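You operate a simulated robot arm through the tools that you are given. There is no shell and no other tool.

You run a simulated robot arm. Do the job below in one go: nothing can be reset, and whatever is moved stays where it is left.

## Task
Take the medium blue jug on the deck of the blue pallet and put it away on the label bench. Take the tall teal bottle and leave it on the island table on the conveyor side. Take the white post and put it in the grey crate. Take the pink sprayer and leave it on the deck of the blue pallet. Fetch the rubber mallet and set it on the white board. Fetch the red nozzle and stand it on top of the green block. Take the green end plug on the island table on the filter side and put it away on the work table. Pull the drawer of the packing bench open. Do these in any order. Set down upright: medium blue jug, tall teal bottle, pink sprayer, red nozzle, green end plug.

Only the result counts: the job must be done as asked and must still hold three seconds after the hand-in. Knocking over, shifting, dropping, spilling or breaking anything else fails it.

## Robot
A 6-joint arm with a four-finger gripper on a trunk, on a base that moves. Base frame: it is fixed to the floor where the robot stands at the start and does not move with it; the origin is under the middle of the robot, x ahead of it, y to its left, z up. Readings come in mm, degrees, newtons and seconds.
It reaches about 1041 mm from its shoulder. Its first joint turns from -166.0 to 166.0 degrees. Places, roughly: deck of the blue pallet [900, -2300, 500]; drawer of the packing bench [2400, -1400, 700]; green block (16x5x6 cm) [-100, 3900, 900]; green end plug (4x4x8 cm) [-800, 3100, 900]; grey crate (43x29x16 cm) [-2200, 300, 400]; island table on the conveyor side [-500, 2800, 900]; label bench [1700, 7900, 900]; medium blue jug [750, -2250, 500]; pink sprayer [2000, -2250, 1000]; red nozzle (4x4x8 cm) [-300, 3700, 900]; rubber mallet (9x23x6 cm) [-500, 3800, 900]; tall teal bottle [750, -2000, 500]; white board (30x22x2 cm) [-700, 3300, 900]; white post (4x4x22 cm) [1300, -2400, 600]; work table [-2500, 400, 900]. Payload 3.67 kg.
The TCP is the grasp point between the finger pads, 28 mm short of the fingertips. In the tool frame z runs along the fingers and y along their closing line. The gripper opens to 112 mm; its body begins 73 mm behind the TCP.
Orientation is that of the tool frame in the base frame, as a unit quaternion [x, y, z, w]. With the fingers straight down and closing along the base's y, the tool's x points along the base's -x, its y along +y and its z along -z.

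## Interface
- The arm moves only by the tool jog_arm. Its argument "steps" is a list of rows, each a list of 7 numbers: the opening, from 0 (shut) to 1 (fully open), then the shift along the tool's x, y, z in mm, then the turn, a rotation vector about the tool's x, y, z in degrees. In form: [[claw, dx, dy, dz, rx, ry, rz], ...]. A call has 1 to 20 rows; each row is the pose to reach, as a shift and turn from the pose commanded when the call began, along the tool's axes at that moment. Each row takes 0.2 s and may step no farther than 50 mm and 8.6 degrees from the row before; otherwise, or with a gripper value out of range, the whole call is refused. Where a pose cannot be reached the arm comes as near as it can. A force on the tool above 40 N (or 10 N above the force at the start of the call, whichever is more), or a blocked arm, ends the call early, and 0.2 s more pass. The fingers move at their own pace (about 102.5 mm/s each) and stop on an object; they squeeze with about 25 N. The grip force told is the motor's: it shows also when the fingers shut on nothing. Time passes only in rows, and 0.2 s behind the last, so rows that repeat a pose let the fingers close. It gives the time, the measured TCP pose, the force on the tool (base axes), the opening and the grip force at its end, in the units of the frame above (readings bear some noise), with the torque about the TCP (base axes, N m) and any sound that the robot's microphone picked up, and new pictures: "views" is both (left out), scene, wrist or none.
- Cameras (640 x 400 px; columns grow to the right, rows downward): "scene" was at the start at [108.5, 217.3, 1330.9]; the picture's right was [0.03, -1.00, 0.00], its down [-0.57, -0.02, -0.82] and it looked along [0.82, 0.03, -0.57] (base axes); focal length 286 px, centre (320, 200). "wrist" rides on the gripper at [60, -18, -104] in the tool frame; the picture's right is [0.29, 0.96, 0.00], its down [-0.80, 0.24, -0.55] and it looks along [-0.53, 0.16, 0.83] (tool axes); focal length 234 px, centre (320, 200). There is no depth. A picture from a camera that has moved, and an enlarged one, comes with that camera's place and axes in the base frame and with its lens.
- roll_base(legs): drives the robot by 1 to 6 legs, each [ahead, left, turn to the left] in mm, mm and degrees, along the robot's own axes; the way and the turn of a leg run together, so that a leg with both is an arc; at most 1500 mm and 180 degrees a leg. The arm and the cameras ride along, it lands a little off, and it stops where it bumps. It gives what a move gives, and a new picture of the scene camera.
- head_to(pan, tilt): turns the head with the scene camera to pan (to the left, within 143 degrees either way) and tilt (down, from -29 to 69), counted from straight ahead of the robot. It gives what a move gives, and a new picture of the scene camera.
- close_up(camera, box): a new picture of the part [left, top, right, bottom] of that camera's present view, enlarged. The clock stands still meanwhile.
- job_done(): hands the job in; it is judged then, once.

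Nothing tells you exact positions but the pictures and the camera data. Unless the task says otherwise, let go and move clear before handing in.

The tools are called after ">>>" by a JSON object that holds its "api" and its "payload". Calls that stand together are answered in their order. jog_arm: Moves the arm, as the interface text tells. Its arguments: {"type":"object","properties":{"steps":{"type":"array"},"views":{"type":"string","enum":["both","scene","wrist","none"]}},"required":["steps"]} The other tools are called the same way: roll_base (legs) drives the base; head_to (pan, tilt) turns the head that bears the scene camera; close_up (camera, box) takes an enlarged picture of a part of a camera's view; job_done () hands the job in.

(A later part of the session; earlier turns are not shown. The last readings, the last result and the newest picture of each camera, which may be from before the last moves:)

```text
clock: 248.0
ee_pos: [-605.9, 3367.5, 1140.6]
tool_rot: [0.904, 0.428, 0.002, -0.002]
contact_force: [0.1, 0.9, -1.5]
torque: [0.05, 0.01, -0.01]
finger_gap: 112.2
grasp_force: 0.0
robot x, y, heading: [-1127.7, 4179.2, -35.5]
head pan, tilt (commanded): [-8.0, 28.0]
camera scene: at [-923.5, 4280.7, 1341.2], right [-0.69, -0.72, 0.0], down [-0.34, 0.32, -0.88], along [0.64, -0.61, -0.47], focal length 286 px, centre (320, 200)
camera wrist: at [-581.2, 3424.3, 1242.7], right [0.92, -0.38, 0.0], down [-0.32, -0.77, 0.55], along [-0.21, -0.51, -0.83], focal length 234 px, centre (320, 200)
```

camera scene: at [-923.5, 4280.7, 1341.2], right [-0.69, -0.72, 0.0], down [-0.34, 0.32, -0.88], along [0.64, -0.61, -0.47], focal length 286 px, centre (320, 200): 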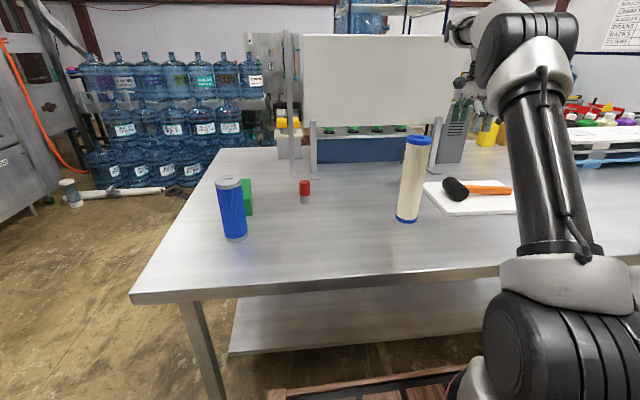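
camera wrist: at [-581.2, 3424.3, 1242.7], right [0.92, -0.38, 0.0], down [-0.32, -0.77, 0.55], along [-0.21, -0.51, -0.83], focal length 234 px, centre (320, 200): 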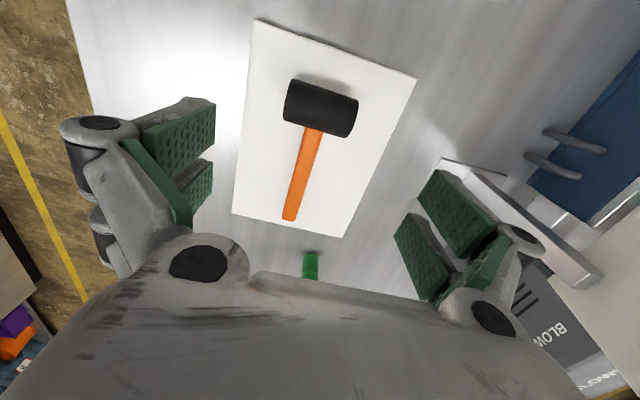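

The mallet rests fully on the board. Next I'll carry the gripper over the white filter to the red nozzle at about (-265, 3725), turning it back.

>>> {"api": "jog_arm", "payload": {"steps": [[0.8, 41, 3, -25, 0, 0, -7.8], [0.7, 82, 6, -50, 0, 0, -15.6], [0.6, 123, 9, -52, 0, 0, -23.4], [0.6, 164, 12, -52, 0, 0, -31.2], [0.6, 205, 15, -52, 0, 0, -39], [0.6, 246, 18, -52, 0, 0, -46.8], [0.6, 288, 21, -52, 0, 0, -54.5], [0.6, 329, 25, -40, 0, 0, -62.3], [0.6, 370, 28, -15, 0, 0, -70.1], [0.6, 411, 31, 10, 0, 0, -77.9], [0.7, 452, 34, 35, 0, 0, -85.7], [0.7, 493, 36.8, 60, 0, 0, -93.5], [0.7, 493, 36.8, 60, 0, 0, -93.5]], "views": "both"}}

```text
clock: 250.8
ee_pos: [-267.2, 3718.9, 1081.1]
tool_rot: [0.306, 0.952, 0.001, 0.0]
contact_force: [-0.9, -0.2, -0.2]
torque: [-0.02, 0.01, -0.04]
finger_gap: 78.5
grasp_force: 0.1
robot x, y, heading: [-1131.7, 4181.5, -35.6]
head pan, tilt (commanded): [-8.0, 28.0]
camera scene: at [-923.7, 4281.0, 1341.2], right [-0.69, -0.72, 0.0], down [-0.34, 0.32, -0.88], along [0.64, -0.61, -0.47], focal length 286 px, centre (320, 200)
camera wrist: at [-325.5, 3738.9, 1183.1], right [0.32, 0.95, 0.0], down [0.79, -0.27, 0.55], along [0.53, -0.18, -0.83], focal length 234 px, centre (320, 200)
```

scene: 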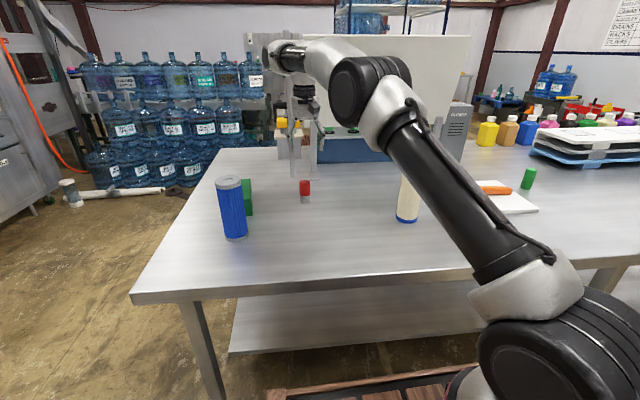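
wrist: 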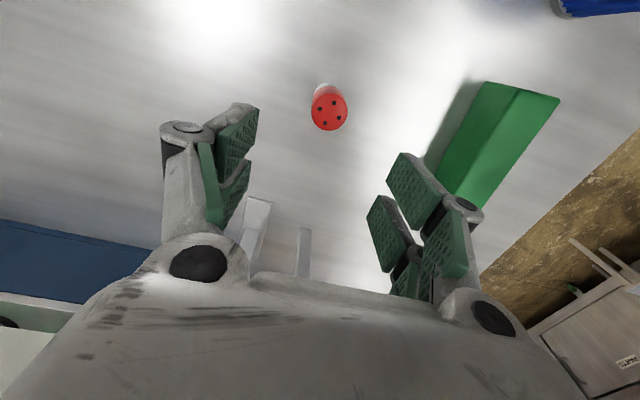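

The wrist view shows the nozzle and the green block beside it. I'll zoom for accurate geometry.

>>> {"api": "close_up", "payload": {"camera": "wrist", "box": [280, 50, 600, 250]}}

>>> {"api": "close_up", "payload": {"camera": "scene", "box": [200, 150, 340, 260]}}

```text
2.00 times, centred on (440, 150) of wrist
camera zoom: at [-325.5, 3738.9, 1183.1], right [0.32, 0.95, 0.0], down [0.79, -0.27, 0.55], along [0.53, -0.18, -0.83], focal length 468 px, centre (80, 300)
```

zoom: 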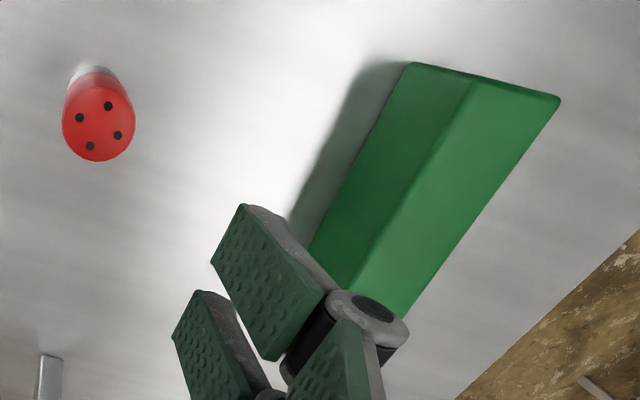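

```text
3.64 times, centred on (270, 205) of scene
camera zoom: at [-923.7, 4281.0, 1341.2], right [-0.69, -0.72, 0.0], down [-0.34, 0.32, -0.88], along [0.64, -0.61, -0.47], focal length 1041 px, centre (502, 182)
```

zoom: 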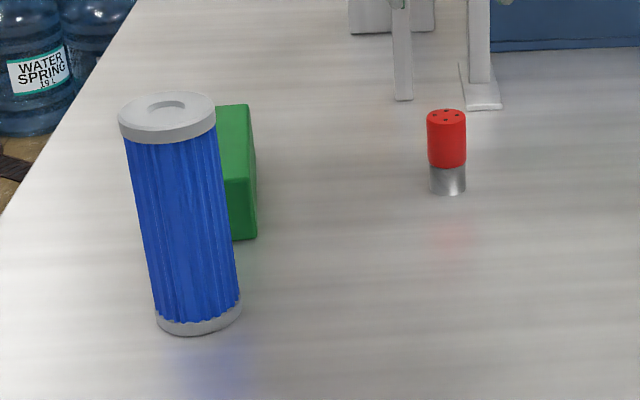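

The block's top face is centred at about (-151, 3885, 940), with its long axis near -31°. I'll grip the nozzle first.

>>> {"api": "jog_arm", "payload": {"steps": [[0.7, 4, 3, 35, 0, 0, 0], [0.7, 8, 5, 70, 0, 0, 0], [0.7, 8, 5, 90, 0, 0, 0]], "views": "wrist"}}

```text
clock: 251.6
ee_pos: [-269.9, 3732.1, 991.7]
tool_rot: [0.306, 0.952, 0.001, 0.0]
contact_force: [-0.9, 0.4, -0.2]
torque: [-0.04, 0.03, -0.02]
finger_gap: 78.0
grasp_force: 0.0
robot x, y, heading: [-1130.7, 4179.0, -35.6]
head pan, tilt (commanded): [-8.0, 28.0]
camera wrist: at [-328.2, 3751.1, 1093.0], right [0.33, 0.95, 0.0], down [0.79, -0.27, 0.56], along [0.53, -0.18, -0.83], focal length 234 px, centre (320, 200)
```

wrist: 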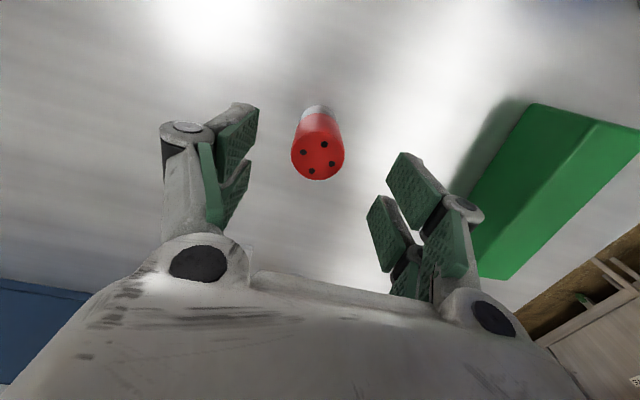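

>>> {"api": "jog_arm", "payload": {"steps": [[0.7, 3, 0, 20, 0, 0, 0], [0.7, 3, 0, 40, 0, 0, 0], [0.7, 3, 0, 55, 0, 0, 0], [0.7, 3, 0, 62, 0, 0, 0], [0.2, 3, 0, 62, 0, 0, 0], [0, 3, 0, 62, 0, 0, 0], [0, 3, 0, 62, 0, 0, 0], [0, 3, 0, 62, 0, 0, 0]], "views": "wrist"}}

```text
clock: 253.4
ee_pos: [-271.2, 3732.7, 930.2]
tool_rot: [0.307, 0.952, 0.0, 0.0]
contact_force: [0.1, -0.4, -0.3]
torque: [-0.01, 0.02, 0.02]
finger_gap: 34.0
grasp_force: 25.2
robot x, y, heading: [-1132.9, 4182.4, -35.5]
head pan, tilt (commanded): [-8.0, 28.0]
camera wrist: at [-329.7, 3753.2, 1032.7], right [0.33, 0.95, 0.0], down [0.79, -0.27, 0.55], along [0.52, -0.18, -0.83], focal length 234 px, centre (320, 200)
```

wrist: 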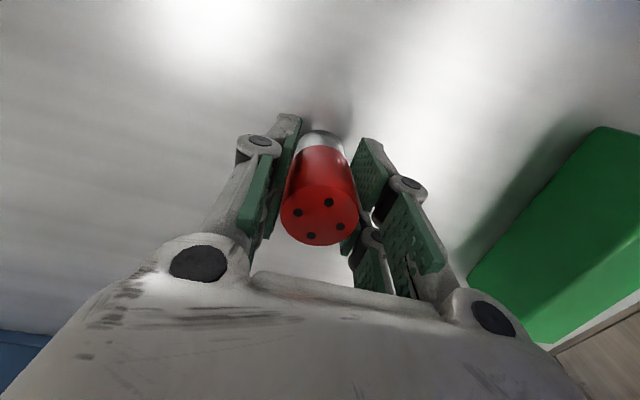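

The nozzle is gripped. Sliding the base left by about 193 mm will put it right over the block centre. Lift first.

>>> {"api": "jog_arm", "payload": {"steps": [[0, 0, 0, -15, 0, 0, 0], [0, 0, 0, -40, 0, 0, 0], [0, 0, 0, -80, 0, 0, 0], [0, 0, 0, -120, 0, 0, 0], [0, 0, 0, -160, 0, 0, 0]], "views": "none"}}

>>> {"api": "roll_base", "payload": {"legs": [[0, 193, 0]]}}

>>> {"api": "close_up", "payload": {"camera": "wrist", "box": [0, 0, 640, 400]}}

```text
clock: 254.6
ee_pos: [-271.5, 3734.4, 1091.0]
tool_rot: [0.307, 0.952, 0.001, -0.001]
contact_force: [0.2, 0.4, -1.3]
torque: [0.01, 0.04, 0.03]
finger_gap: 33.6
grasp_force: 25.3
robot x, y, heading: [-1132.9, 4185.6, -35.5]
head pan, tilt (commanded): [-8.0, 28.0]
```

```text
clock: 256.2
ee_pos: [-158.3, 3893.6, 1092.4]
tool_rot: [0.307, 0.952, 0.001, 0.0]
contact_force: [0.1, 0.2, -0.9]
torque: [-0.02, 0.0, 0.01]
finger_gap: 33.8
grasp_force: 24.7
robot x, y, heading: [-1017.2, 4339.3, -35.5]
head pan, tilt (commanded): [-8.0, 28.0]
camera scene: at [-811.5, 4438.3, 1341.2], right [-0.69, -0.73, 0.0], down [-0.34, 0.32, -0.88], along [0.64, -0.61, -0.47], focal length 286 px, centre (320, 200)
```

scene: 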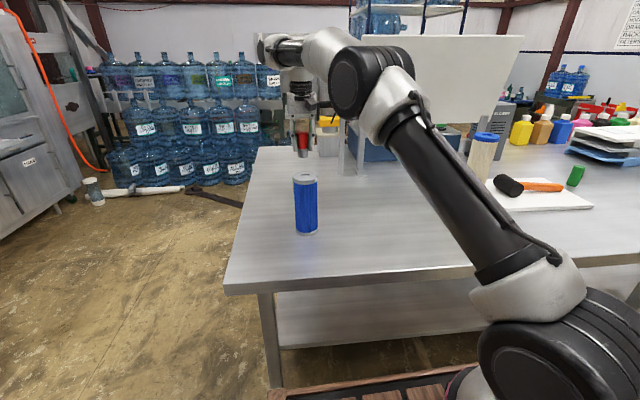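

```text
1.00 times, centred on (320, 200) of wrist (not enlarged: the box is as wide or as high as the picture)
camera zoom: at [-217.1, 3912.3, 1194.2], right [0.32, 0.95, 0.0], down [0.79, -0.27, 0.55], along [0.53, -0.18, -0.83], focal length 234 px, centre (320, 200)
```

zoom: 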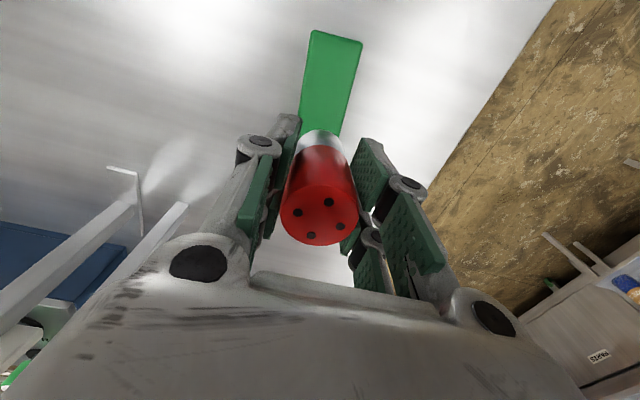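

The block is directly below. I'll make a small correction along the block and lower until contact.

>>> {"api": "jog_arm", "payload": {"steps": [[0, -7, 2, 20, 0, 0, 0], [0, -14, 3.8, 45, 0, 0, 0], [0, -14, 3.8, 70, 0, 0, 0], [0, -14, 3.8, 85, 0, 0, 0], [0, -14, 3.8, 92, 0, 0, 0]], "views": "both"}}

```text
clock: 257.4
ee_pos: [-147.3, 3889.1, 999.8]
tool_rot: [0.306, 0.952, 0.002, 0.0]
contact_force: [-0.2, 0.3, -2.0]
torque: [-0.02, 0.02, 0.0]
finger_gap: 33.9
grasp_force: 25.1
robot x, y, heading: [-1017.8, 4341.2, -35.3]
head pan, tilt (commanded): [-8.0, 28.0]
camera scene: at [-811.6, 4438.3, 1341.2], right [-0.69, -0.73, 0.0], down [-0.34, 0.32, -0.88], along [0.64, -0.61, -0.47], focal length 286 px, centre (320, 200)
camera wrist: at [-205.3, 3908.4, 1100.7], right [0.32, 0.95, 0.0], down [0.79, -0.27, 0.55], along [0.52, -0.18, -0.83], focal length 234 px, centre (320, 200)
```

scene: 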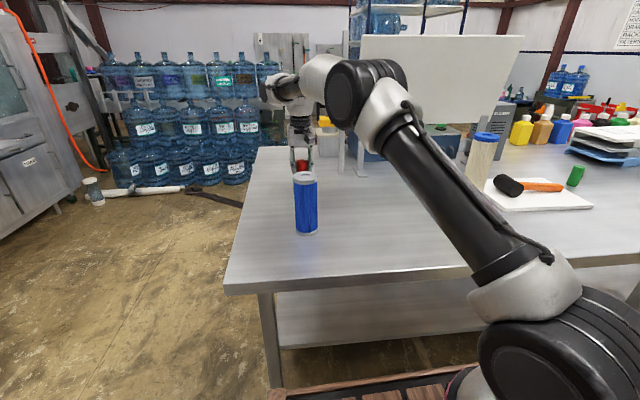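
wrist: 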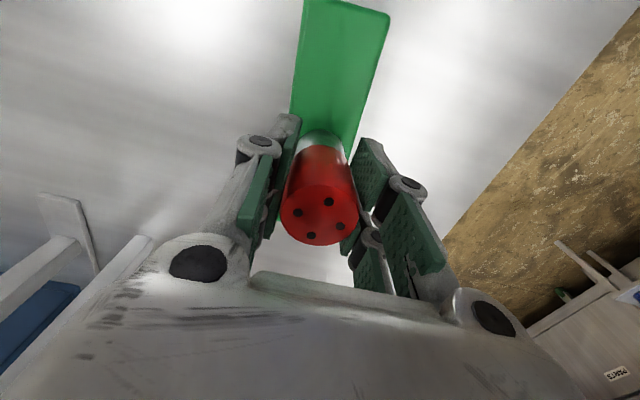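

>>> {"api": "jog_arm", "payload": {"steps": [[0, 0, 0, 3, 0, 0, 0], [0, 0, 0, 6, 0, 0, 0]], "views": "none"}}

>>> {"api": "jog_arm", "payload": {"steps": [[0, 0, 0, 2, 0, 0, 0], [0, 0, 0, 4, 0, 0, 0]], "views": "none"}}

```text
clock: 258.0
ee_pos: [-146.5, 3889.1, 993.5]
tool_rot: [0.307, 0.952, 0.001, 0.001]
contact_force: [-0.1, -0.5, -1.2]
torque: [-0.02, 0.0, 0.01]
finger_gap: 33.7
grasp_force: 25.5
robot x, y, heading: [-1014.4, 4337.6, -35.4]
head pan, tilt (commanded): [-8.0, 28.0]
```

```text
clock: 258.6
ee_pos: [-146.1, 3888.0, 991.8]
tool_rot: [0.307, 0.952, 0.001, 0.0]
contact_force: [-0.7, 1.9, 3.3]
torque: [0.08, 0.01, -0.02]
finger_gap: 33.9
grasp_force: 24.4
robot x, y, heading: [-1021.6, 4337.7, -35.6]
head pan, tilt (commanded): [-8.0, 28.0]
```

Contact felt at z≈991. I'll release slowly and lift away.

>>> {"api": "jog_arm", "payload": {"steps": [[0.34, 0, 0, 0, 0, 0, 0], [0.4, 0, 0, 0, 0, 0, 0], [0.6, 0, 0, 0, 0, 0, 0], [0.7, 0, 0, 0, 0, 0, 0], [0.7, 0, 0, -15, 0, 0, 0], [0.7, 0, 0, -40, 0, 0, 0], [0.7, 0, 0, -75, 0, 0, 0], [0.7, 0, 0, -110, 0, 0, 0]], "views": "both"}}

```text
clock: 260.4
ee_pos: [-144.6, 3886.9, 1100.1]
tool_rot: [0.307, 0.952, 0.001, 0.0]
contact_force: [0.2, 0.4, 0.7]
torque: [-0.02, 0.0, 0.01]
finger_gap: 78.2
grasp_force: 0.1
robot x, y, heading: [-1021.3, 4335.5, -35.9]
head pan, tilt (commanded): [-8.0, 28.0]
camera scene: at [-811.5, 4438.2, 1341.2], right [-0.69, -0.73, 0.0], down [-0.34, 0.32, -0.88], along [0.64, -0.61, -0.47], focal length 286 px, centre (320, 200)
camera wrist: at [-202.5, 3906.2, 1201.9], right [0.32, 0.95, 0.0], down [0.79, -0.27, 0.55], along [0.52, -0.18, -0.83], focal length 234 px, centre (320, 200)
```

scene: 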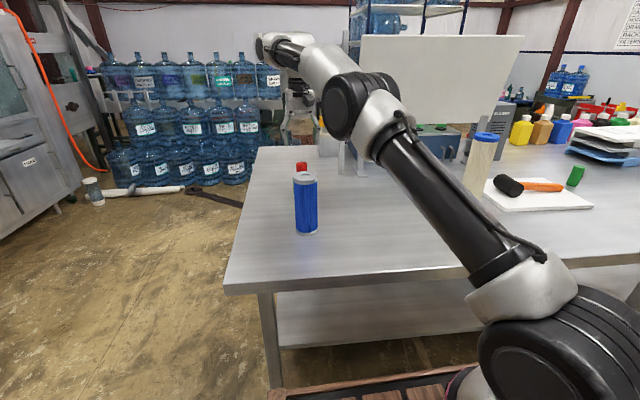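
wrist: 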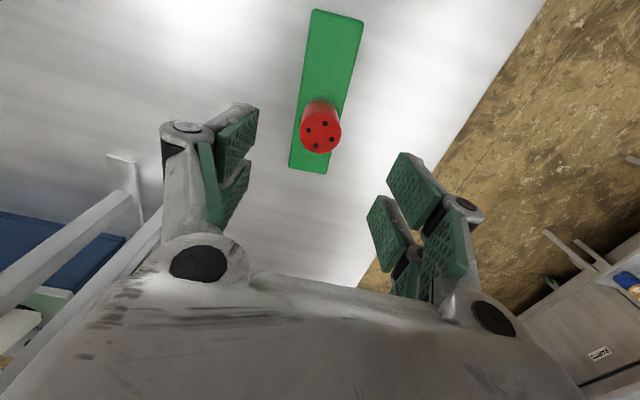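

The nozzle stands on the block. I'll retract past the blue filter by sidestepping first, then slide back to the plug.

>>> {"api": "jog_arm", "payload": {"steps": [[0.7, 14, -36, -5, 0, 0, 0], [0.7, 30, -72, -10, 0, 0, 0], [0.7, 50, -108, -15, 0, 0, 0], [0.7, 72, -143, -20, 0, 0, 0], [0.7, 115, -145, -30, 0, 0, 0], [0.7, 160, -145, -30, 0, 0, 0], [0.7, 205, -145, -30, 0, 0, 0], [0.7, 250, -145, -30, 0, 0, 0], [0.7, 295, -145, -30, 0, 0, 0], [0.7, 340, -145, -30, 0, 0, 0], [0.7, 373, -145, -30, 0, 0, 0]], "views": "none"}}

>>> {"api": "roll_base", "payload": {"legs": [[0, -865, 0]]}}

>>> {"api": "head_to", "payload": {"pan": 5, "tilt": 28}}

```text
clock: 262.8
ee_pos: [-531.1, 3987.7, 1130.3]
tool_rot: [0.307, 0.952, 0.001, 0.0]
contact_force: [1.3, -0.2, -1.0]
torque: [0.01, 0.05, 0.0]
finger_gap: 78.3
grasp_force: 0.1
robot x, y, heading: [-1016.3, 4341.5, -35.8]
head pan, tilt (commanded): [-8.0, 28.0]
```

```text
clock: 267.1
ee_pos: [-1003.2, 3320.0, 1130.3]
tool_rot: [0.301, 0.954, 0.001, 0.001]
contact_force: [0.3, 0.0, -0.1]
torque: [0.01, 0.0, 0.01]
finger_gap: 78.5
grasp_force: 0.0
robot x, y, heading: [-1491.2, 3667.1, -34.8]
head pan, tilt (commanded): [-8.0, 28.0]
camera scene: at [-1286.7, 3767.2, 1341.2], right [-0.68, -0.73, 0.0], down [-0.34, 0.32, -0.88], along [0.65, -0.6, -0.47], focal length 286 px, centre (320, 200)
```

scene: 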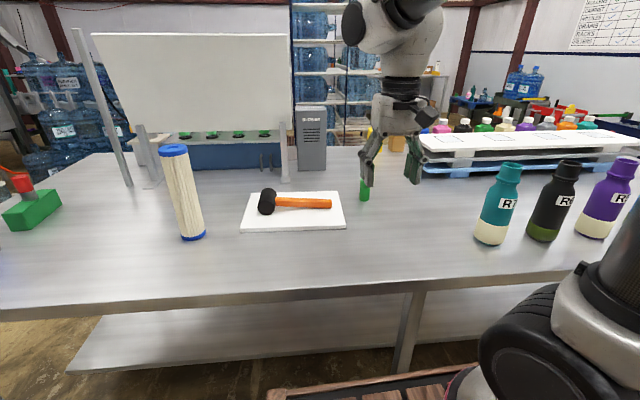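

```text
clock: 267.9
ee_pos: [-1001.5, 3320.0, 1131.7]
tool_rot: [0.3, 0.954, 0.001, 0.0]
contact_force: [-0.5, -0.2, 0.2]
torque: [0.03, -0.02, 0.04]
finger_gap: 78.7
grasp_force: 0.0
robot x, y, heading: [-1493.6, 3661.9, -34.9]
head pan, tilt (commanded): [5.0, 28.0]
camera scene: at [-1274.5, 3783.8, 1341.2], right [-0.5, -0.87, 0.0], down [-0.41, 0.23, -0.88], along [0.77, -0.44, -0.47], focal length 286 px, centre (320, 200)
```

scene: 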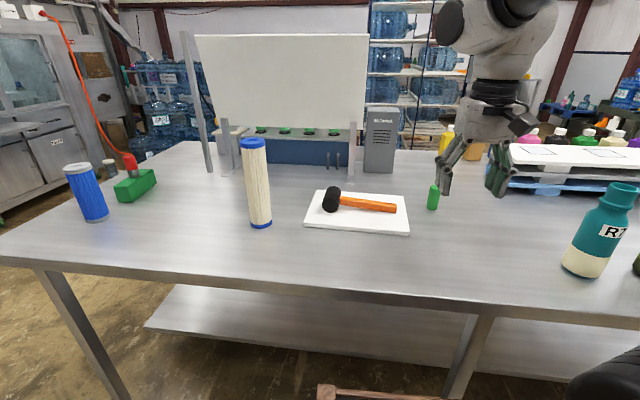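

Both the mallet on the board and the nozzle on the block look right. Now I'll fetch the plug again at (-752, 3067).

>>> {"api": "jog_arm", "payload": {"steps": [[0.7, -39, -7, 13, 0, 0, 0], [0.7, -78, -14, 27, 0, 0, 0], [0.7, -117, -21, 40, 0, 0, 0], [0.7, -156, -29, 54, 0, 0, 0], [0.7, -194, -36, 67, 0, 0, 0], [0.7, -233, -43, 81, 0, 0, 0], [0.7, -272, -50, 94, 0, 0, 0], [0.7, -311, -57, 108, 0, 0, 0], [0.7, -350, -64, 121, 0, 0, 0], [0.7, -350, -64, 121, 0, 0, 0]], "views": "wrist"}}

```text
clock: 270.1
ee_pos: [-751.0, 3067.1, 1011.1]
tool_rot: [0.301, 0.954, 0.001, 0.0]
contact_force: [-0.7, -0.4, 0.1]
torque: [-0.01, -0.02, 0.03]
finger_gap: 78.3
grasp_force: 0.1
robot x, y, heading: [-1492.7, 3669.5, -34.8]
head pan, tilt (commanded): [5.0, 28.0]
camera wrist: at [-809.3, 3086.3, 1112.8], right [0.31, 0.95, 0.0], down [0.79, -0.26, 0.55], along [0.53, -0.17, -0.83], focal length 234 px, centre (320, 200)
```

wrist: 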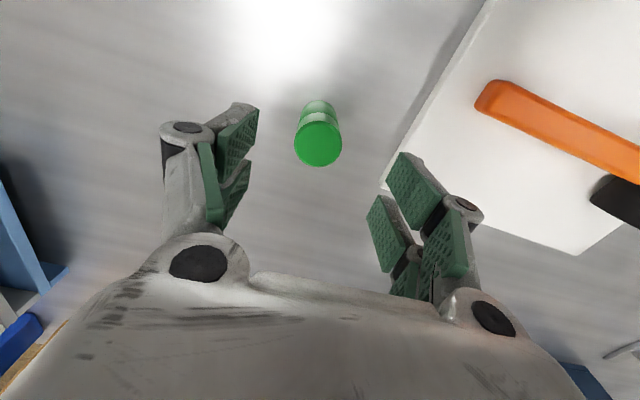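

>>> {"api": "jog_arm", "payload": {"steps": [[0.7, 3, 0, 25, 0, 0, 0], [0.7, 3, 0, 50, 0, 0, 0], [0.7, 3, 0, 75, 0, 0, 0], [0.7, 3, 0, 89, 0, 0, 0], [0.2, 3, 0, 89, 0, 0, 0], [0, 3, 0, 89, 0, 0, 0], [0, 3, 0, 89, 0, 0, 0], [0, 3, 0, 89, 0, 0, 0], [0, 3, 0, 75, 0, 0, 0], [0, 3, 0, 50, 0, 0, 0], [0, 3, 0, 15, 0, 0, 0], [0, 3, 0, -20, 0, 0, 0]], "views": "both"}}

```text
clock: 272.7
ee_pos: [-757.3, 3069.3, 1029.1]
tool_rot: [0.301, 0.954, 0.002, 0.0]
contact_force: [0.4, 0.0, -1.0]
torque: [0.03, 0.02, -0.02]
finger_gap: 33.2
grasp_force: 25.4
robot x, y, heading: [-1489.7, 3662.1, -34.7]
head pan, tilt (commanded): [5.0, 28.0]
camera scene: at [-1274.2, 3783.7, 1341.2], right [-0.5, -0.87, 0.0], down [-0.41, 0.23, -0.88], along [0.77, -0.44, -0.47], focal length 286 px, centre (320, 200)
camera wrist: at [-815.2, 3087.4, 1131.8], right [0.31, 0.95, 0.0], down [0.79, -0.26, 0.55], along [0.53, -0.17, -0.83], focal length 234 px, centre (320, 200)
```

scene: 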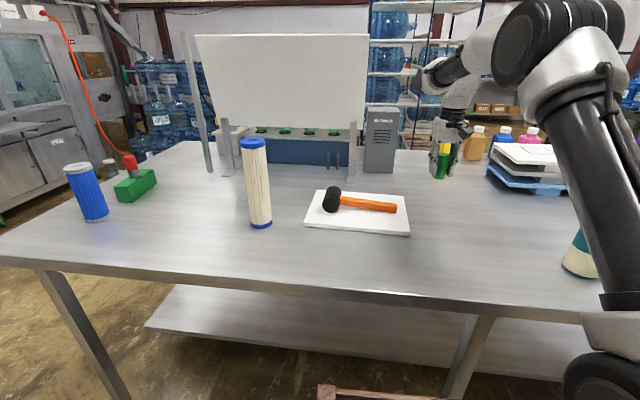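
wrist: 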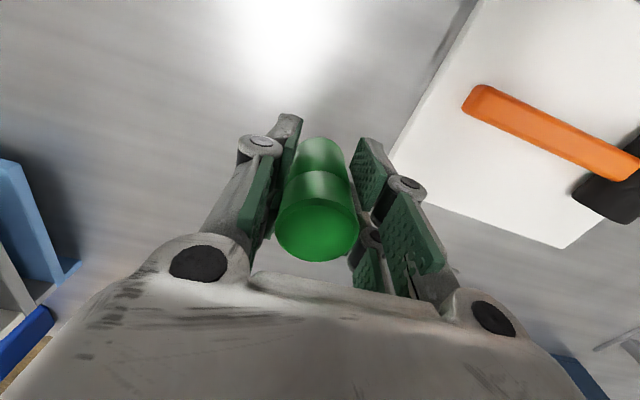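

The plug is lifted. I'll retract and drive back around the island to the work table.

>>> {"api": "jog_arm", "payload": {"steps": [[0, 42, 9, -15, 0, 0, 0], [0, 85, 18, -30, 0, 0, 0], [0, 128, 26, -45, 0, 0, 0], [0, 170, 35, -60, 0, 0, 0], [0, 213, 44, -75, 0, 0, 0], [0, 256, 53, -85, 0, 0, 0], [0, 298, 61, -95, 0, 0, 0], [0, 341, 70, -100, 0, 0, 0]], "views": "none"}}

>>> {"api": "roll_base", "payload": {"legs": [[-200, 0, -1], [0, -1020, 0], [0, -1020, 0]]}}

```text
clock: 274.5
ee_pos: [-991.0, 3319.5, 1129.6]
tool_rot: [0.301, 0.954, 0.001, -0.001]
contact_force: [0.0, -0.3, -1.6]
torque: [0.05, 0.07, 0.0]
finger_gap: 33.0
grasp_force: 25.2
robot x, y, heading: [-1490.6, 3666.2, -34.4]
head pan, tilt (commanded): [5.0, 28.0]
```

```text
clock: 285.9
ee_pos: [-2383.6, 1776.4, 1131.3]
tool_rot: [0.309, 0.951, 0.001, 0.0]
contact_force: [-0.4, 0.6, -1.0]
torque: [-0.03, 0.0, 0.03]
finger_gap: 33.2
grasp_force: 25.3
robot x, y, heading: [-2882.1, 2131.2, -35.6]
head pan, tilt (commanded): [5.0, 28.0]
camera scene: at [-2660.1, 2245.4, 1341.2], right [-0.51, -0.86, 0.0], down [-0.4, 0.24, -0.88], along [0.76, -0.45, -0.47], focal length 286 px, centre (320, 200)
```

scene: 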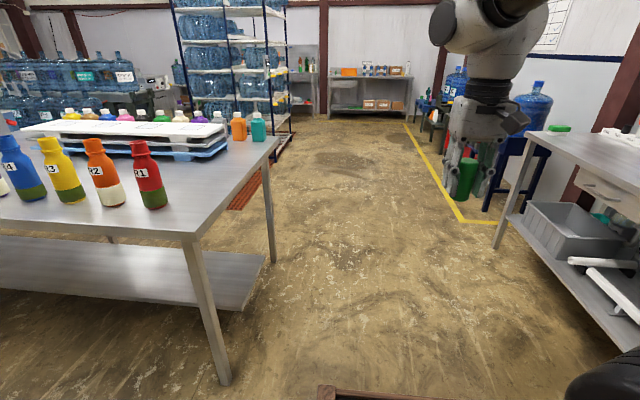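

>>> {"api": "roll_base", "payload": {"legs": [[1320, -40, 0], [0, 0, -90.2]]}}

>>> {"api": "head_to", "payload": {"pan": -20, "tilt": 28}}

```text
clock: 296.5
ee_pos: [-2136.7, 818.8, 1130.9]
tool_rot: [0.887, 0.462, 0.0, 0.001]
contact_force: [0.0, -0.4, -0.5]
torque: [-0.01, -0.01, -0.01]
finger_gap: 33.2
grasp_force: 24.8
robot x, y, heading: [-1792.5, 1321.3, -124.5]
head pan, tilt (commanded): [5.0, 28.0]
camera scene: at [-1672.2, 1102.6, 1341.2], right [-0.87, 0.5, 0.0], down [0.23, 0.41, -0.88], along [-0.44, -0.77, -0.47], focal length 286 px, centre (320, 200)
```

scene: 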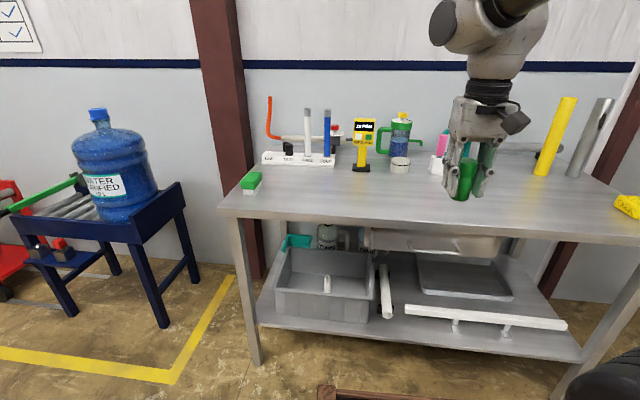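

```text
clock: 297.4
ee_pos: [-2136.7, 817.8, 1130.4]
tool_rot: [0.887, 0.462, 0.0, 0.001]
contact_force: [1.0, 0.5, 0.1]
torque: [-0.02, 0.02, -0.01]
finger_gap: 32.8
grasp_force: 24.8
robot x, y, heading: [-1794.5, 1317.6, -124.8]
head pan, tilt (commanded): [-20.0, 28.0]
camera scene: at [-1701.4, 1129.0, 1341.2], right [-0.58, 0.82, 0.0], down [0.38, 0.27, -0.88], along [-0.72, -0.51, -0.47], focal length 286 px, centre (320, 200)
```

scene: 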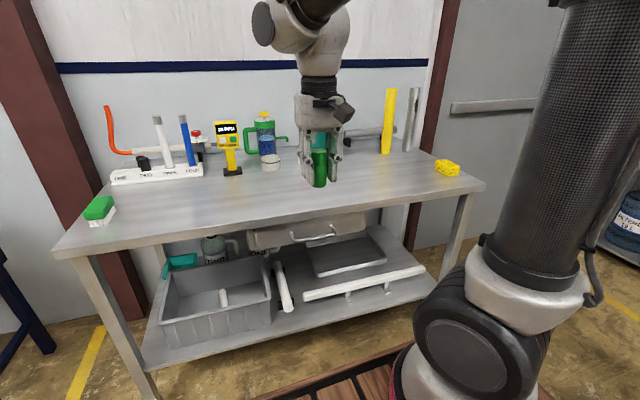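

The table centre front is free. I'll move a bit closer and set the plug down near (-2375, 468).

>>> {"api": "roll_base", "payload": {"legs": [[150, 0, 0]]}}

>>> {"api": "jog_arm", "payload": {"steps": [[0, -40, 0, 20, 0, 0, 0], [0, -80, 0, 40, 0, 0, 0], [0, -120, 0, 60, 0, 0, 0], [0, -160, 0, 85, 0, 0, 0], [0, -200, 1, 110, 0, 0, 0], [0, -240, 2, 135, 0, 0, 0], [0, -273, 3, 160, 0, 0, 0], [0, -273, 3, 190, 0, 0, 0], [0, -273, 3, 205, 0, 0, 0]], "views": "both"}}

```text
clock: 298.8
ee_pos: [-2222.7, 696.4, 1130.0]
tool_rot: [0.886, 0.463, 0.0, 0.0]
contact_force: [-0.8, -0.3, -1.3]
torque: [0.04, -0.04, -0.01]
finger_gap: 32.9
grasp_force: 24.9
robot x, y, heading: [-1879.7, 1193.3, -124.9]
head pan, tilt (commanded): [-20.0, 28.0]
camera scene: at [-1786.7, 1006.2, 1341.2], right [-0.58, 0.82, 0.0], down [0.38, 0.27, -0.88], along [-0.72, -0.51, -0.47], focal length 286 px, centre (320, 200)
```

scene: 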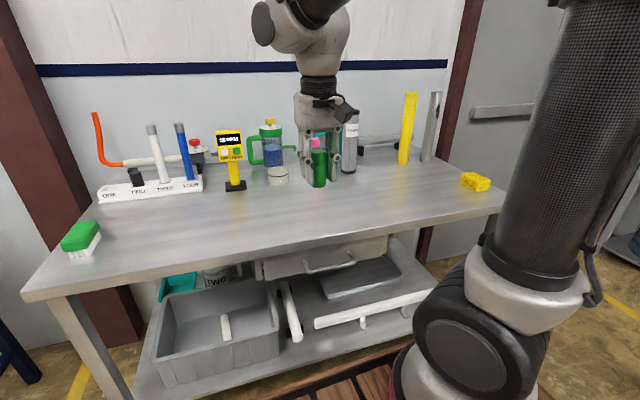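

```text
clock: 300.8
ee_pos: [-2375.7, 470.5, 923.2]
tool_rot: [0.887, 0.462, 0.0, 0.0]
contact_force: [-0.2, -0.3, -0.1]
torque: [0.01, -0.02, 0.01]
finger_gap: 32.8
grasp_force: 25.3
robot x, y, heading: [-1881.0, 1197.9, -124.5]
head pan, tilt (commanded): [-20.0, 28.0]
camera scene: at [-1786.6, 1006.3, 1341.2], right [-0.58, 0.82, 0.0], down [0.38, 0.27, -0.88], along [-0.72, -0.51, -0.47], focal length 286 px, centre (320, 200)
camera wrist: at [-2355.9, 528.3, 1026.1], right [0.95, -0.31, 0.0], down [-0.26, -0.79, 0.55], along [-0.17, -0.53, -0.83], focal length 234 px, centre (320, 200)
```

scene: 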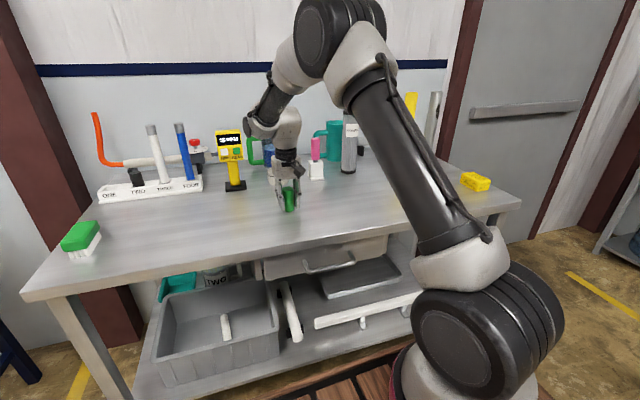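
wrist: 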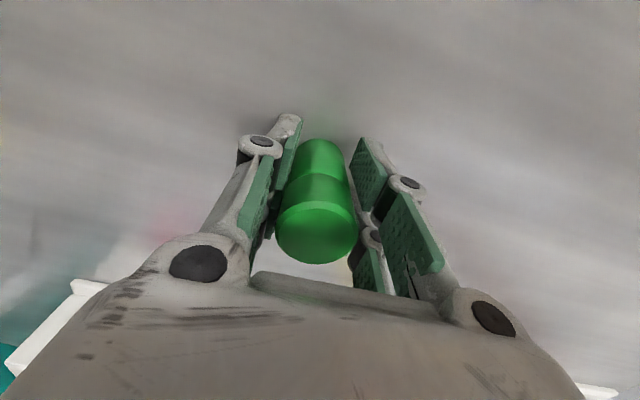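

Clear tabletop below. Lowering slowly until it touches.

>>> {"api": "jog_arm", "payload": {"steps": [[0, 0, 0, 4, 0, 0, 0], [0, 0, 0, 8, 0, 0, 0], [0, 0, 0, 11, 0, 0, 0], [0, 0, 0, 14, 0, 0, 0]], "views": "none"}}

>>> {"api": "jog_arm", "payload": {"steps": [[0, 0, 0, 3, 0, 0, 0], [0, 0, 0, 6, 0, 0, 0]], "views": "none"}}

>>> {"api": "jog_arm", "payload": {"steps": [[0, 0, 0, 3, 0, 0, 0], [0, 0, 0, 5, 0, 0, 0]], "views": "none"}}

```text
clock: 301.8
ee_pos: [-2376.1, 471.3, 911.9]
tool_rot: [0.886, 0.464, -0.001, 0.001]
contact_force: [0.7, -3.8, 20.7]
torque: [-0.25, 0.04, 0.02]
finger_gap: 33.1
grasp_force: 24.7
robot x, y, heading: [-1877.2, 1200.0, -124.4]
head pan, tilt (commanded): [-20.0, 28.0]
```

```text
clock: 302.4
ee_pos: [-2375.1, 471.7, 908.4]
tool_rot: [0.887, 0.461, 0.001, 0.002]
contact_force: [-0.7, 1.7, 25.5]
torque: [0.24, 0.28, 0.01]
finger_gap: 33.2
grasp_force: 25.0
robot x, y, heading: [-1878.2, 1202.1, -124.9]
head pan, tilt (commanded): [-20.0, 28.0]
```

```text
clock: 302.8
ee_pos: [-2375.9, 471.2, 907.6]
tool_rot: [0.886, 0.463, -0.001, 0.002]
contact_force: [2.1, 2.9, 11.5]
torque: [0.31, 0.02, -0.08]
finger_gap: 32.9
grasp_force: 24.8
robot x, y, heading: [-1879.9, 1200.6, -124.7]
head pan, tilt (commanded): [-20.0, 28.0]
stopped in row 1: the force on the tool passed its limit at 44 N (the readings are from after the stop); the commanded pose is now the measured one
```

It touched at about z=912. I pressed slightly more than needed, but it is standing firm. I'll release and rise.

>>> {"api": "jog_arm", "payload": {"steps": [[0.35, 0, 0, 0, 0, 0, 0], [0.45, 0, 0, 0, 0, 0, 0], [0.7, 0, 0, 0, 0, 0, 0], [0.7, 0, 0, -15, 0, 0, 0], [0.7, 0, 0, -45, 0, 0, 0], [0.7, 0, 0, -85, 0, 0, 0], [0.7, 0, 0, -130, 0, 0, 0]], "views": "both"}}

```text
clock: 304.4
ee_pos: [-2376.8, 469.6, 1039.7]
tool_rot: [0.887, 0.462, 0.001, 0.001]
contact_force: [-0.2, -0.1, -1.2]
torque: [0.05, 0.0, 0.03]
finger_gap: 78.6
grasp_force: 0.1
robot x, y, heading: [-1877.4, 1200.8, -124.6]
head pan, tilt (commanded): [-20.0, 28.0]
camera scene: at [-1786.9, 1005.9, 1341.2], right [-0.58, 0.82, 0.0], down [0.38, 0.27, -0.88], along [-0.72, -0.51, -0.47], focal length 286 px, centre (320, 200)
camera wrist: at [-2356.6, 528.2, 1140.8], right [0.95, -0.31, 0.0], down [-0.26, -0.79, 0.55], along [-0.17, -0.53, -0.83], focal length 234 px, centre (320, 200)
```

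scene: 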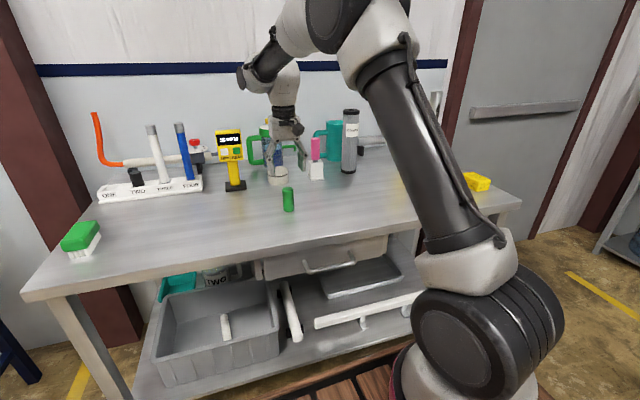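
wrist: 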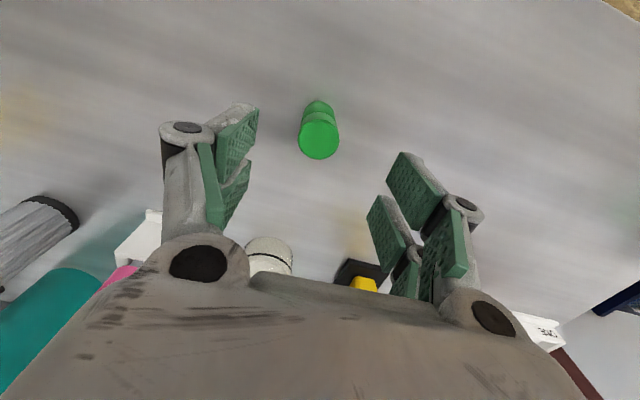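

The plug stands upright on the work table. Remaining are the teal bottle and the blue jug. I'll retract the arm and slide along the aisle back to the pallet.

>>> {"api": "jog_arm", "payload": {"steps": [[0.7, 40, 0, -5, 0, 0, 0], [0.7, 85, 0, -10, 0, 0, 0], [0.7, 130, 0, -15, 0, 0, 0], [0.7, 175, 0, -20, 0, 0, 0], [0.7, 220, 0, -20, 0, 0, 0], [0.7, 265, 0, -20, 0, 0, 0], [0.7, 290, 0, -20, 0, 0, 0]], "views": "none"}}

>>> {"api": "roll_base", "payload": {"legs": [[0, 0, -1.2], [0, 1380, 0], [0, 1380, 0], [0, 1380, 0]]}}

>>> {"api": "head_to", "payload": {"pan": -5, "tilt": 32}}

```text
clock: 306.0
ee_pos: [-2209.7, 710.4, 1055.9]
tool_rot: [0.887, 0.462, 0.0, 0.001]
contact_force: [-0.5, 0.2, -0.3]
torque: [0.01, -0.02, -0.02]
finger_gap: 78.4
grasp_force: 0.0
robot x, y, heading: [-1875.6, 1198.4, -124.5]
head pan, tilt (commanded): [-20.0, 28.0]
```

```text
clock: 326.2
ee_pos: [1207.8, -1652.4, 1056.8]
tool_rot: [0.876, 0.482, 0.0, 0.0]
contact_force: [0.1, -0.6, -0.6]
torque: [-0.01, -0.01, 0.04]
finger_gap: 78.2
grasp_force: 0.0
robot x, y, heading: [1518.7, -1149.0, -122.4]
head pan, tilt (commanded): [-20.0, 28.0]
camera scene: at [1617.1, -1337.1, 1341.2], right [-0.61, 0.79, 0.0], down [0.37, 0.29, -0.88], along [-0.7, -0.54, -0.47], focal length 286 px, centre (320, 200)
```

scene: 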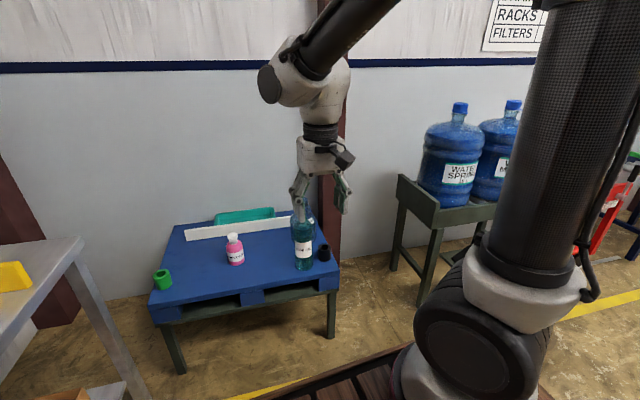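

```text
clock: 326.9
ee_pos: [1209.7, -1652.5, 1057.7]
tool_rot: [0.876, 0.482, 0.0, 0.002]
contact_force: [-0.8, 0.2, 0.2]
torque: [0.0, -0.02, 0.01]
finger_gap: 78.7
grasp_force: 0.1
robot x, y, heading: [1518.7, -1150.0, -122.3]
head pan, tilt (commanded): [-5.0, 32.0]
camera scene: at [1635.0, -1352.5, 1334.9], right [-0.8, 0.6, 0.0], down [0.32, 0.42, -0.85], along [-0.51, -0.68, -0.53], focal length 286 px, centre (320, 200)
```

scene: 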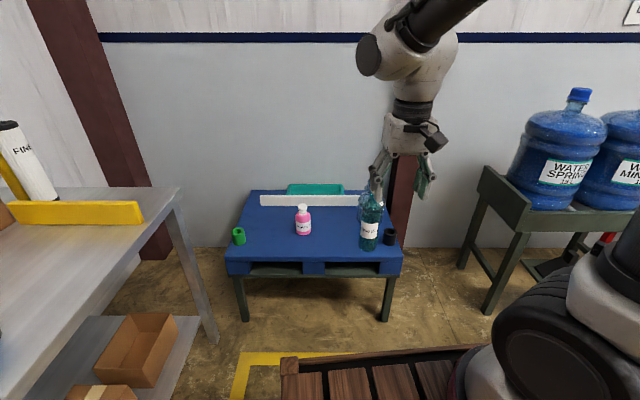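

I'm in front of the pallet; the sprayer is standing where I placed it. I'll zoom in on the bottle and jug.

>>> {"api": "close_up", "payload": {"camera": "scene", "box": [220, 160, 412, 280]}}

```text
3.33 times, centred on (316, 220) of scene
camera zoom: at [1635.0, -1352.5, 1334.9], right [-0.8, 0.6, 0.0], down [0.32, 0.42, -0.85], along [-0.51, -0.68, -0.53], focal length 954 px, centre (333, 133)
```

zoom: 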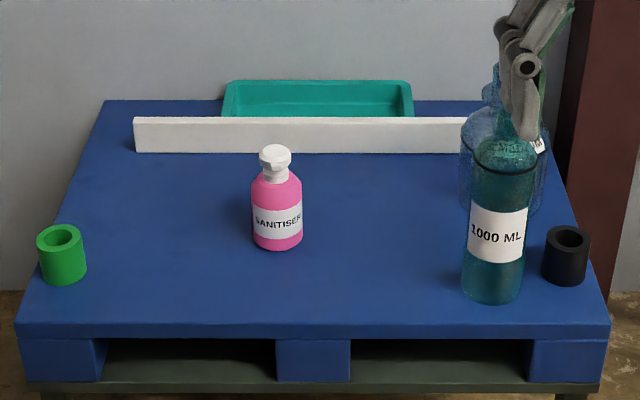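

The bottle stands at about (860, -2010), body roughly 80 mm wide, top near z=746. I'll square up and move closer.

>>> {"api": "roll_base", "payload": {"legs": [[0, 0, -3.4], [250, 0, 0]]}}

>>> {"api": "head_to", "payload": {"pan": -12, "tilt": 35}}

>>> {"api": "close_up", "payload": {"camera": "scene", "box": [200, 140, 440, 290]}}

```text
clock: 329.2
ee_pos: [1029.1, -1836.1, 1055.5]
tool_rot: [0.891, 0.454, 0.0, 0.001]
contact_force: [0.6, -0.2, -0.3]
torque: [-0.01, 0.02, 0.01]
finger_gap: 78.7
grasp_force: 0.1
robot x, y, heading: [1371.3, -1348.8, -125.9]
head pan, tilt (commanded): [-5.0, 32.0]
camera scene: at [1474.6, -1564.2, 1334.9], right [-0.76, 0.65, 0.0], down [0.35, 0.4, -0.85], along [-0.56, -0.64, -0.53], focal length 286 px, centre (320, 200)
```

scene: 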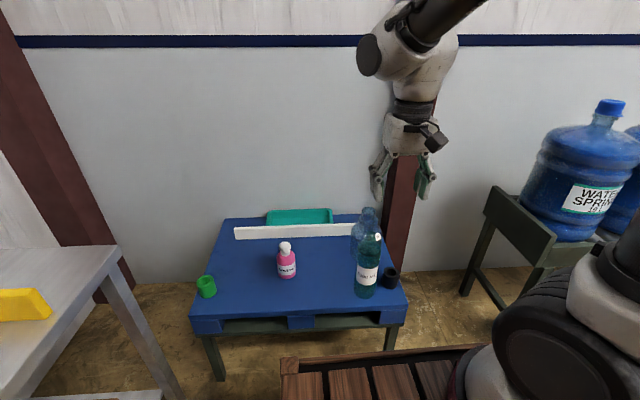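

```text
clock: 329.9
ee_pos: [1029.2, -1836.3, 1056.2]
tool_rot: [0.891, 0.453, -0.001, 0.001]
contact_force: [-0.3, 0.1, 0.0]
torque: [0.01, 0.02, 0.02]
finger_gap: 78.6
grasp_force: 0.2
robot x, y, heading: [1368.7, -1353.4, -125.9]
head pan, tilt (commanded): [-12.0, 35.0]
camera scene: at [1467.9, -1555.5, 1330.3], right [-0.67, 0.74, 0.0], down [0.43, 0.38, -0.82], along [-0.61, -0.55, -0.57], focal length 286 px, centre (320, 200)
```

scene: 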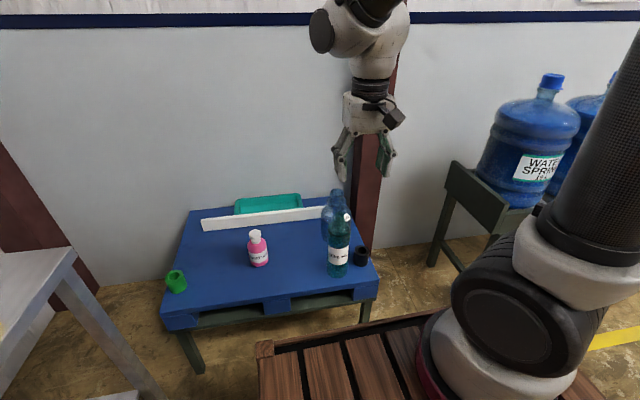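

```text
2.67 times, centred on (320, 215) of scene
camera zoom: at [1467.9, -1555.5, 1330.3], right [-0.67, 0.74, 0.0], down [0.43, 0.38, -0.82], along [-0.61, -0.55, -0.57], focal length 763 px, centre (320, 160)
```

zoom: 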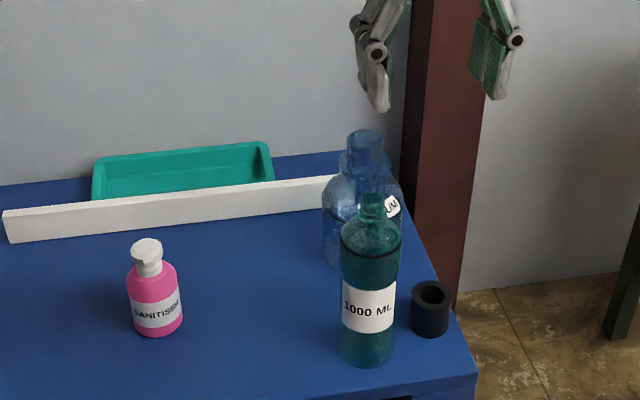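

>>> {"api": "close_up", "payload": {"camera": "scene", "box": [300, 180, 396, 290]}}

```text
3.64 times, centred on (348, 235) of scene
camera zoom: at [1467.9, -1555.5, 1330.3], right [-0.67, 0.74, 0.0], down [0.43, 0.38, -0.82], along [-0.61, -0.55, -0.57], focal length 1041 px, centre (218, 73)
```

zoom: 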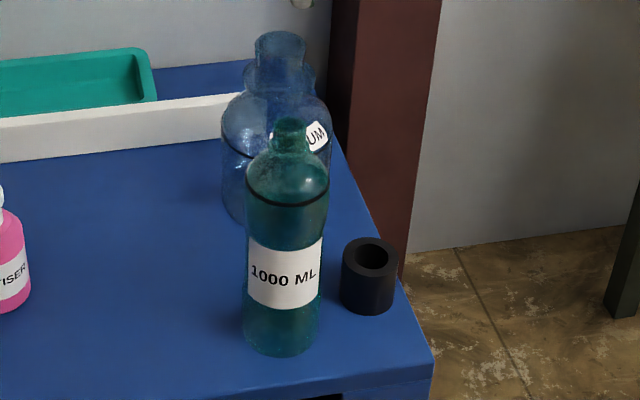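

The bottle's straight body reaches z≈670, with its neck top at z≈744. I'll go above it with the gripper fully open.

>>> {"api": "jog_arm", "payload": {"steps": [[1, -30, -4, 32, 0, 0, 0], [1, -60, -8, 64, 0, 0, 0], [1, -90, -12, 96, 0, 0, 0], [1, -120, -17, 128, 0, 0, 0], [1, -150, -21, 160, 0, 0, 0], [1, -180, -25, 192, 0, 0, 0], [1, -210, -29, 224, 0, 0, 0], [1, -240, -33, 250, 0, 0, 0], [1, -240, -33, 250, 0, 0, 0]], "views": "both"}}

```text
clock: 331.9
ee_pos: [864.3, -2013.2, 805.1]
tool_rot: [0.891, 0.454, 0.0, 0.001]
contact_force: [0.3, 0.4, -0.2]
torque: [0.01, 0.02, -0.03]
finger_gap: 112.0
grasp_force: 0.1
robot x, y, heading: [1370.7, -1354.1, -125.9]
head pan, tilt (commanded): [-12.0, 35.0]
camera scene: at [1468.0, -1555.4, 1330.3], right [-0.67, 0.74, 0.0], down [0.43, 0.38, -0.82], along [-0.61, -0.55, -0.57], focal length 286 px, centre (320, 200)
camera wrist: at [885.6, -1954.5, 908.0], right [0.94, -0.33, 0.0], down [-0.28, -0.78, 0.56], along [-0.18, -0.52, -0.83], focal length 234 px, centre (320, 200)
```

scene: 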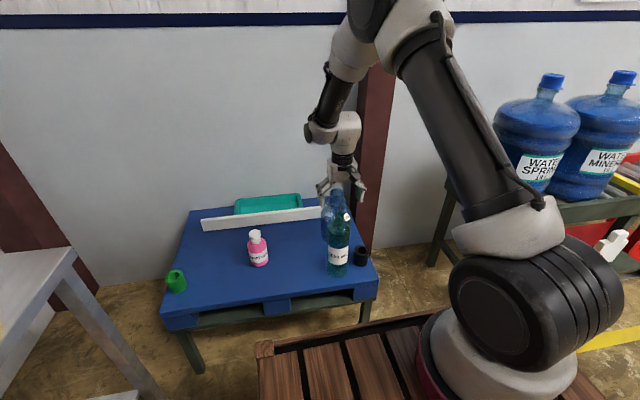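
wrist: 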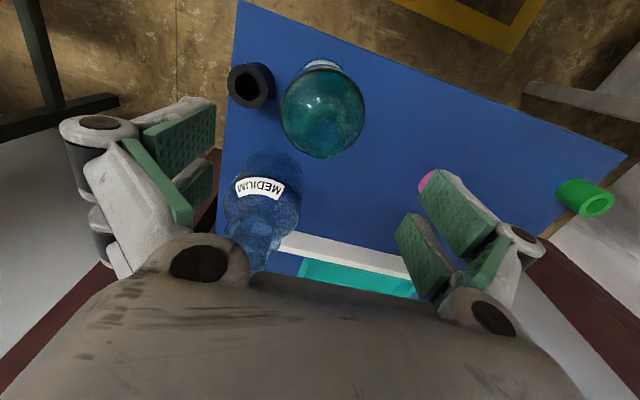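

>>> {"api": "close_up", "payload": {"camera": "wrist", "box": [220, 40, 420, 180]}}

```text
2.86 times, centred on (320, 110) of wrist
camera zoom: at [885.6, -1954.5, 908.0], right [0.94, -0.33, 0.0], down [-0.28, -0.78, 0.56], along [-0.18, -0.52, -0.83], focal length 669 px, centre (320, 457)
```

zoom: 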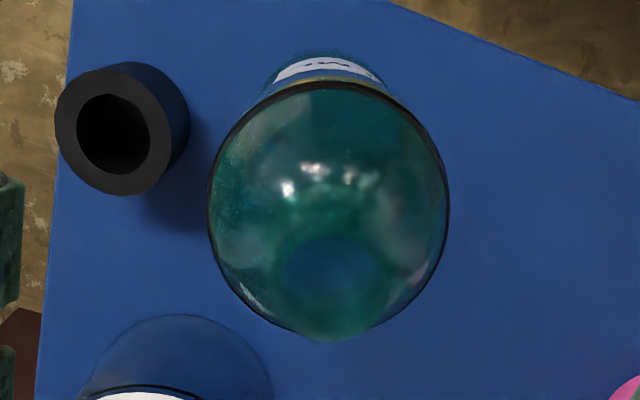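

The bottle's ring centre is about (869, -2008). I'll adjust slightly and descend around the body.

>>> {"api": "jog_arm", "payload": {"steps": [[1, 3, 0.5, 25, 0, 0, 0], [1, 6, 1, 50, 0, 0, 0], [1, 6, 1, 75, 0, 0, 0], [1, 6, 1, 100, 0, 0, 0], [1, 6, 1, 115, 0, 0, 0], [1, 6, 1, 123, 0, 0, 0]], "views": "both"}}

```text
clock: 333.3
ee_pos: [866.3, -2006.9, 682.2]
tool_rot: [0.891, 0.453, 0.0, 0.001]
contact_force: [-0.5, 0.8, 0.7]
torque: [-0.03, 0.01, -0.01]
finger_gap: 111.9
grasp_force: 0.2
robot x, y, heading: [1373.1, -1355.7, -125.9]
head pan, tilt (commanded): [-12.0, 35.0]
camera scene: at [1467.9, -1555.5, 1330.3], right [-0.67, 0.74, 0.0], down [0.43, 0.38, -0.82], along [-0.61, -0.55, -0.57], focal length 286 px, centre (320, 200)
camera wrist: at [888.2, -1948.8, 784.6], right [0.94, -0.33, 0.0], down [-0.28, -0.78, 0.56], along [-0.18, -0.53, -0.83], focal length 234 px, centre (320, 200)
```

scene: 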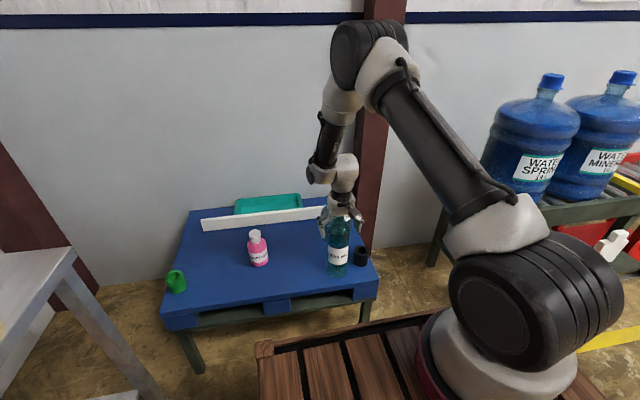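
wrist: 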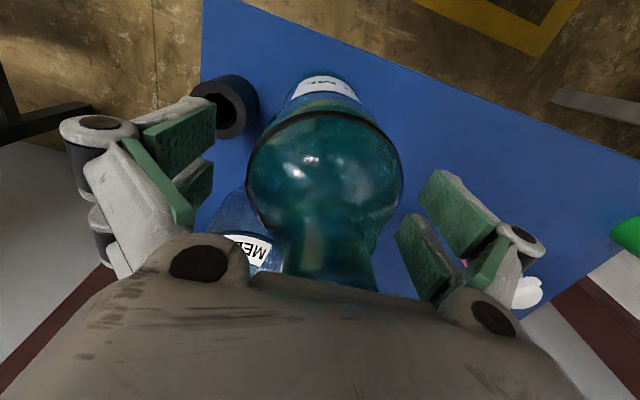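

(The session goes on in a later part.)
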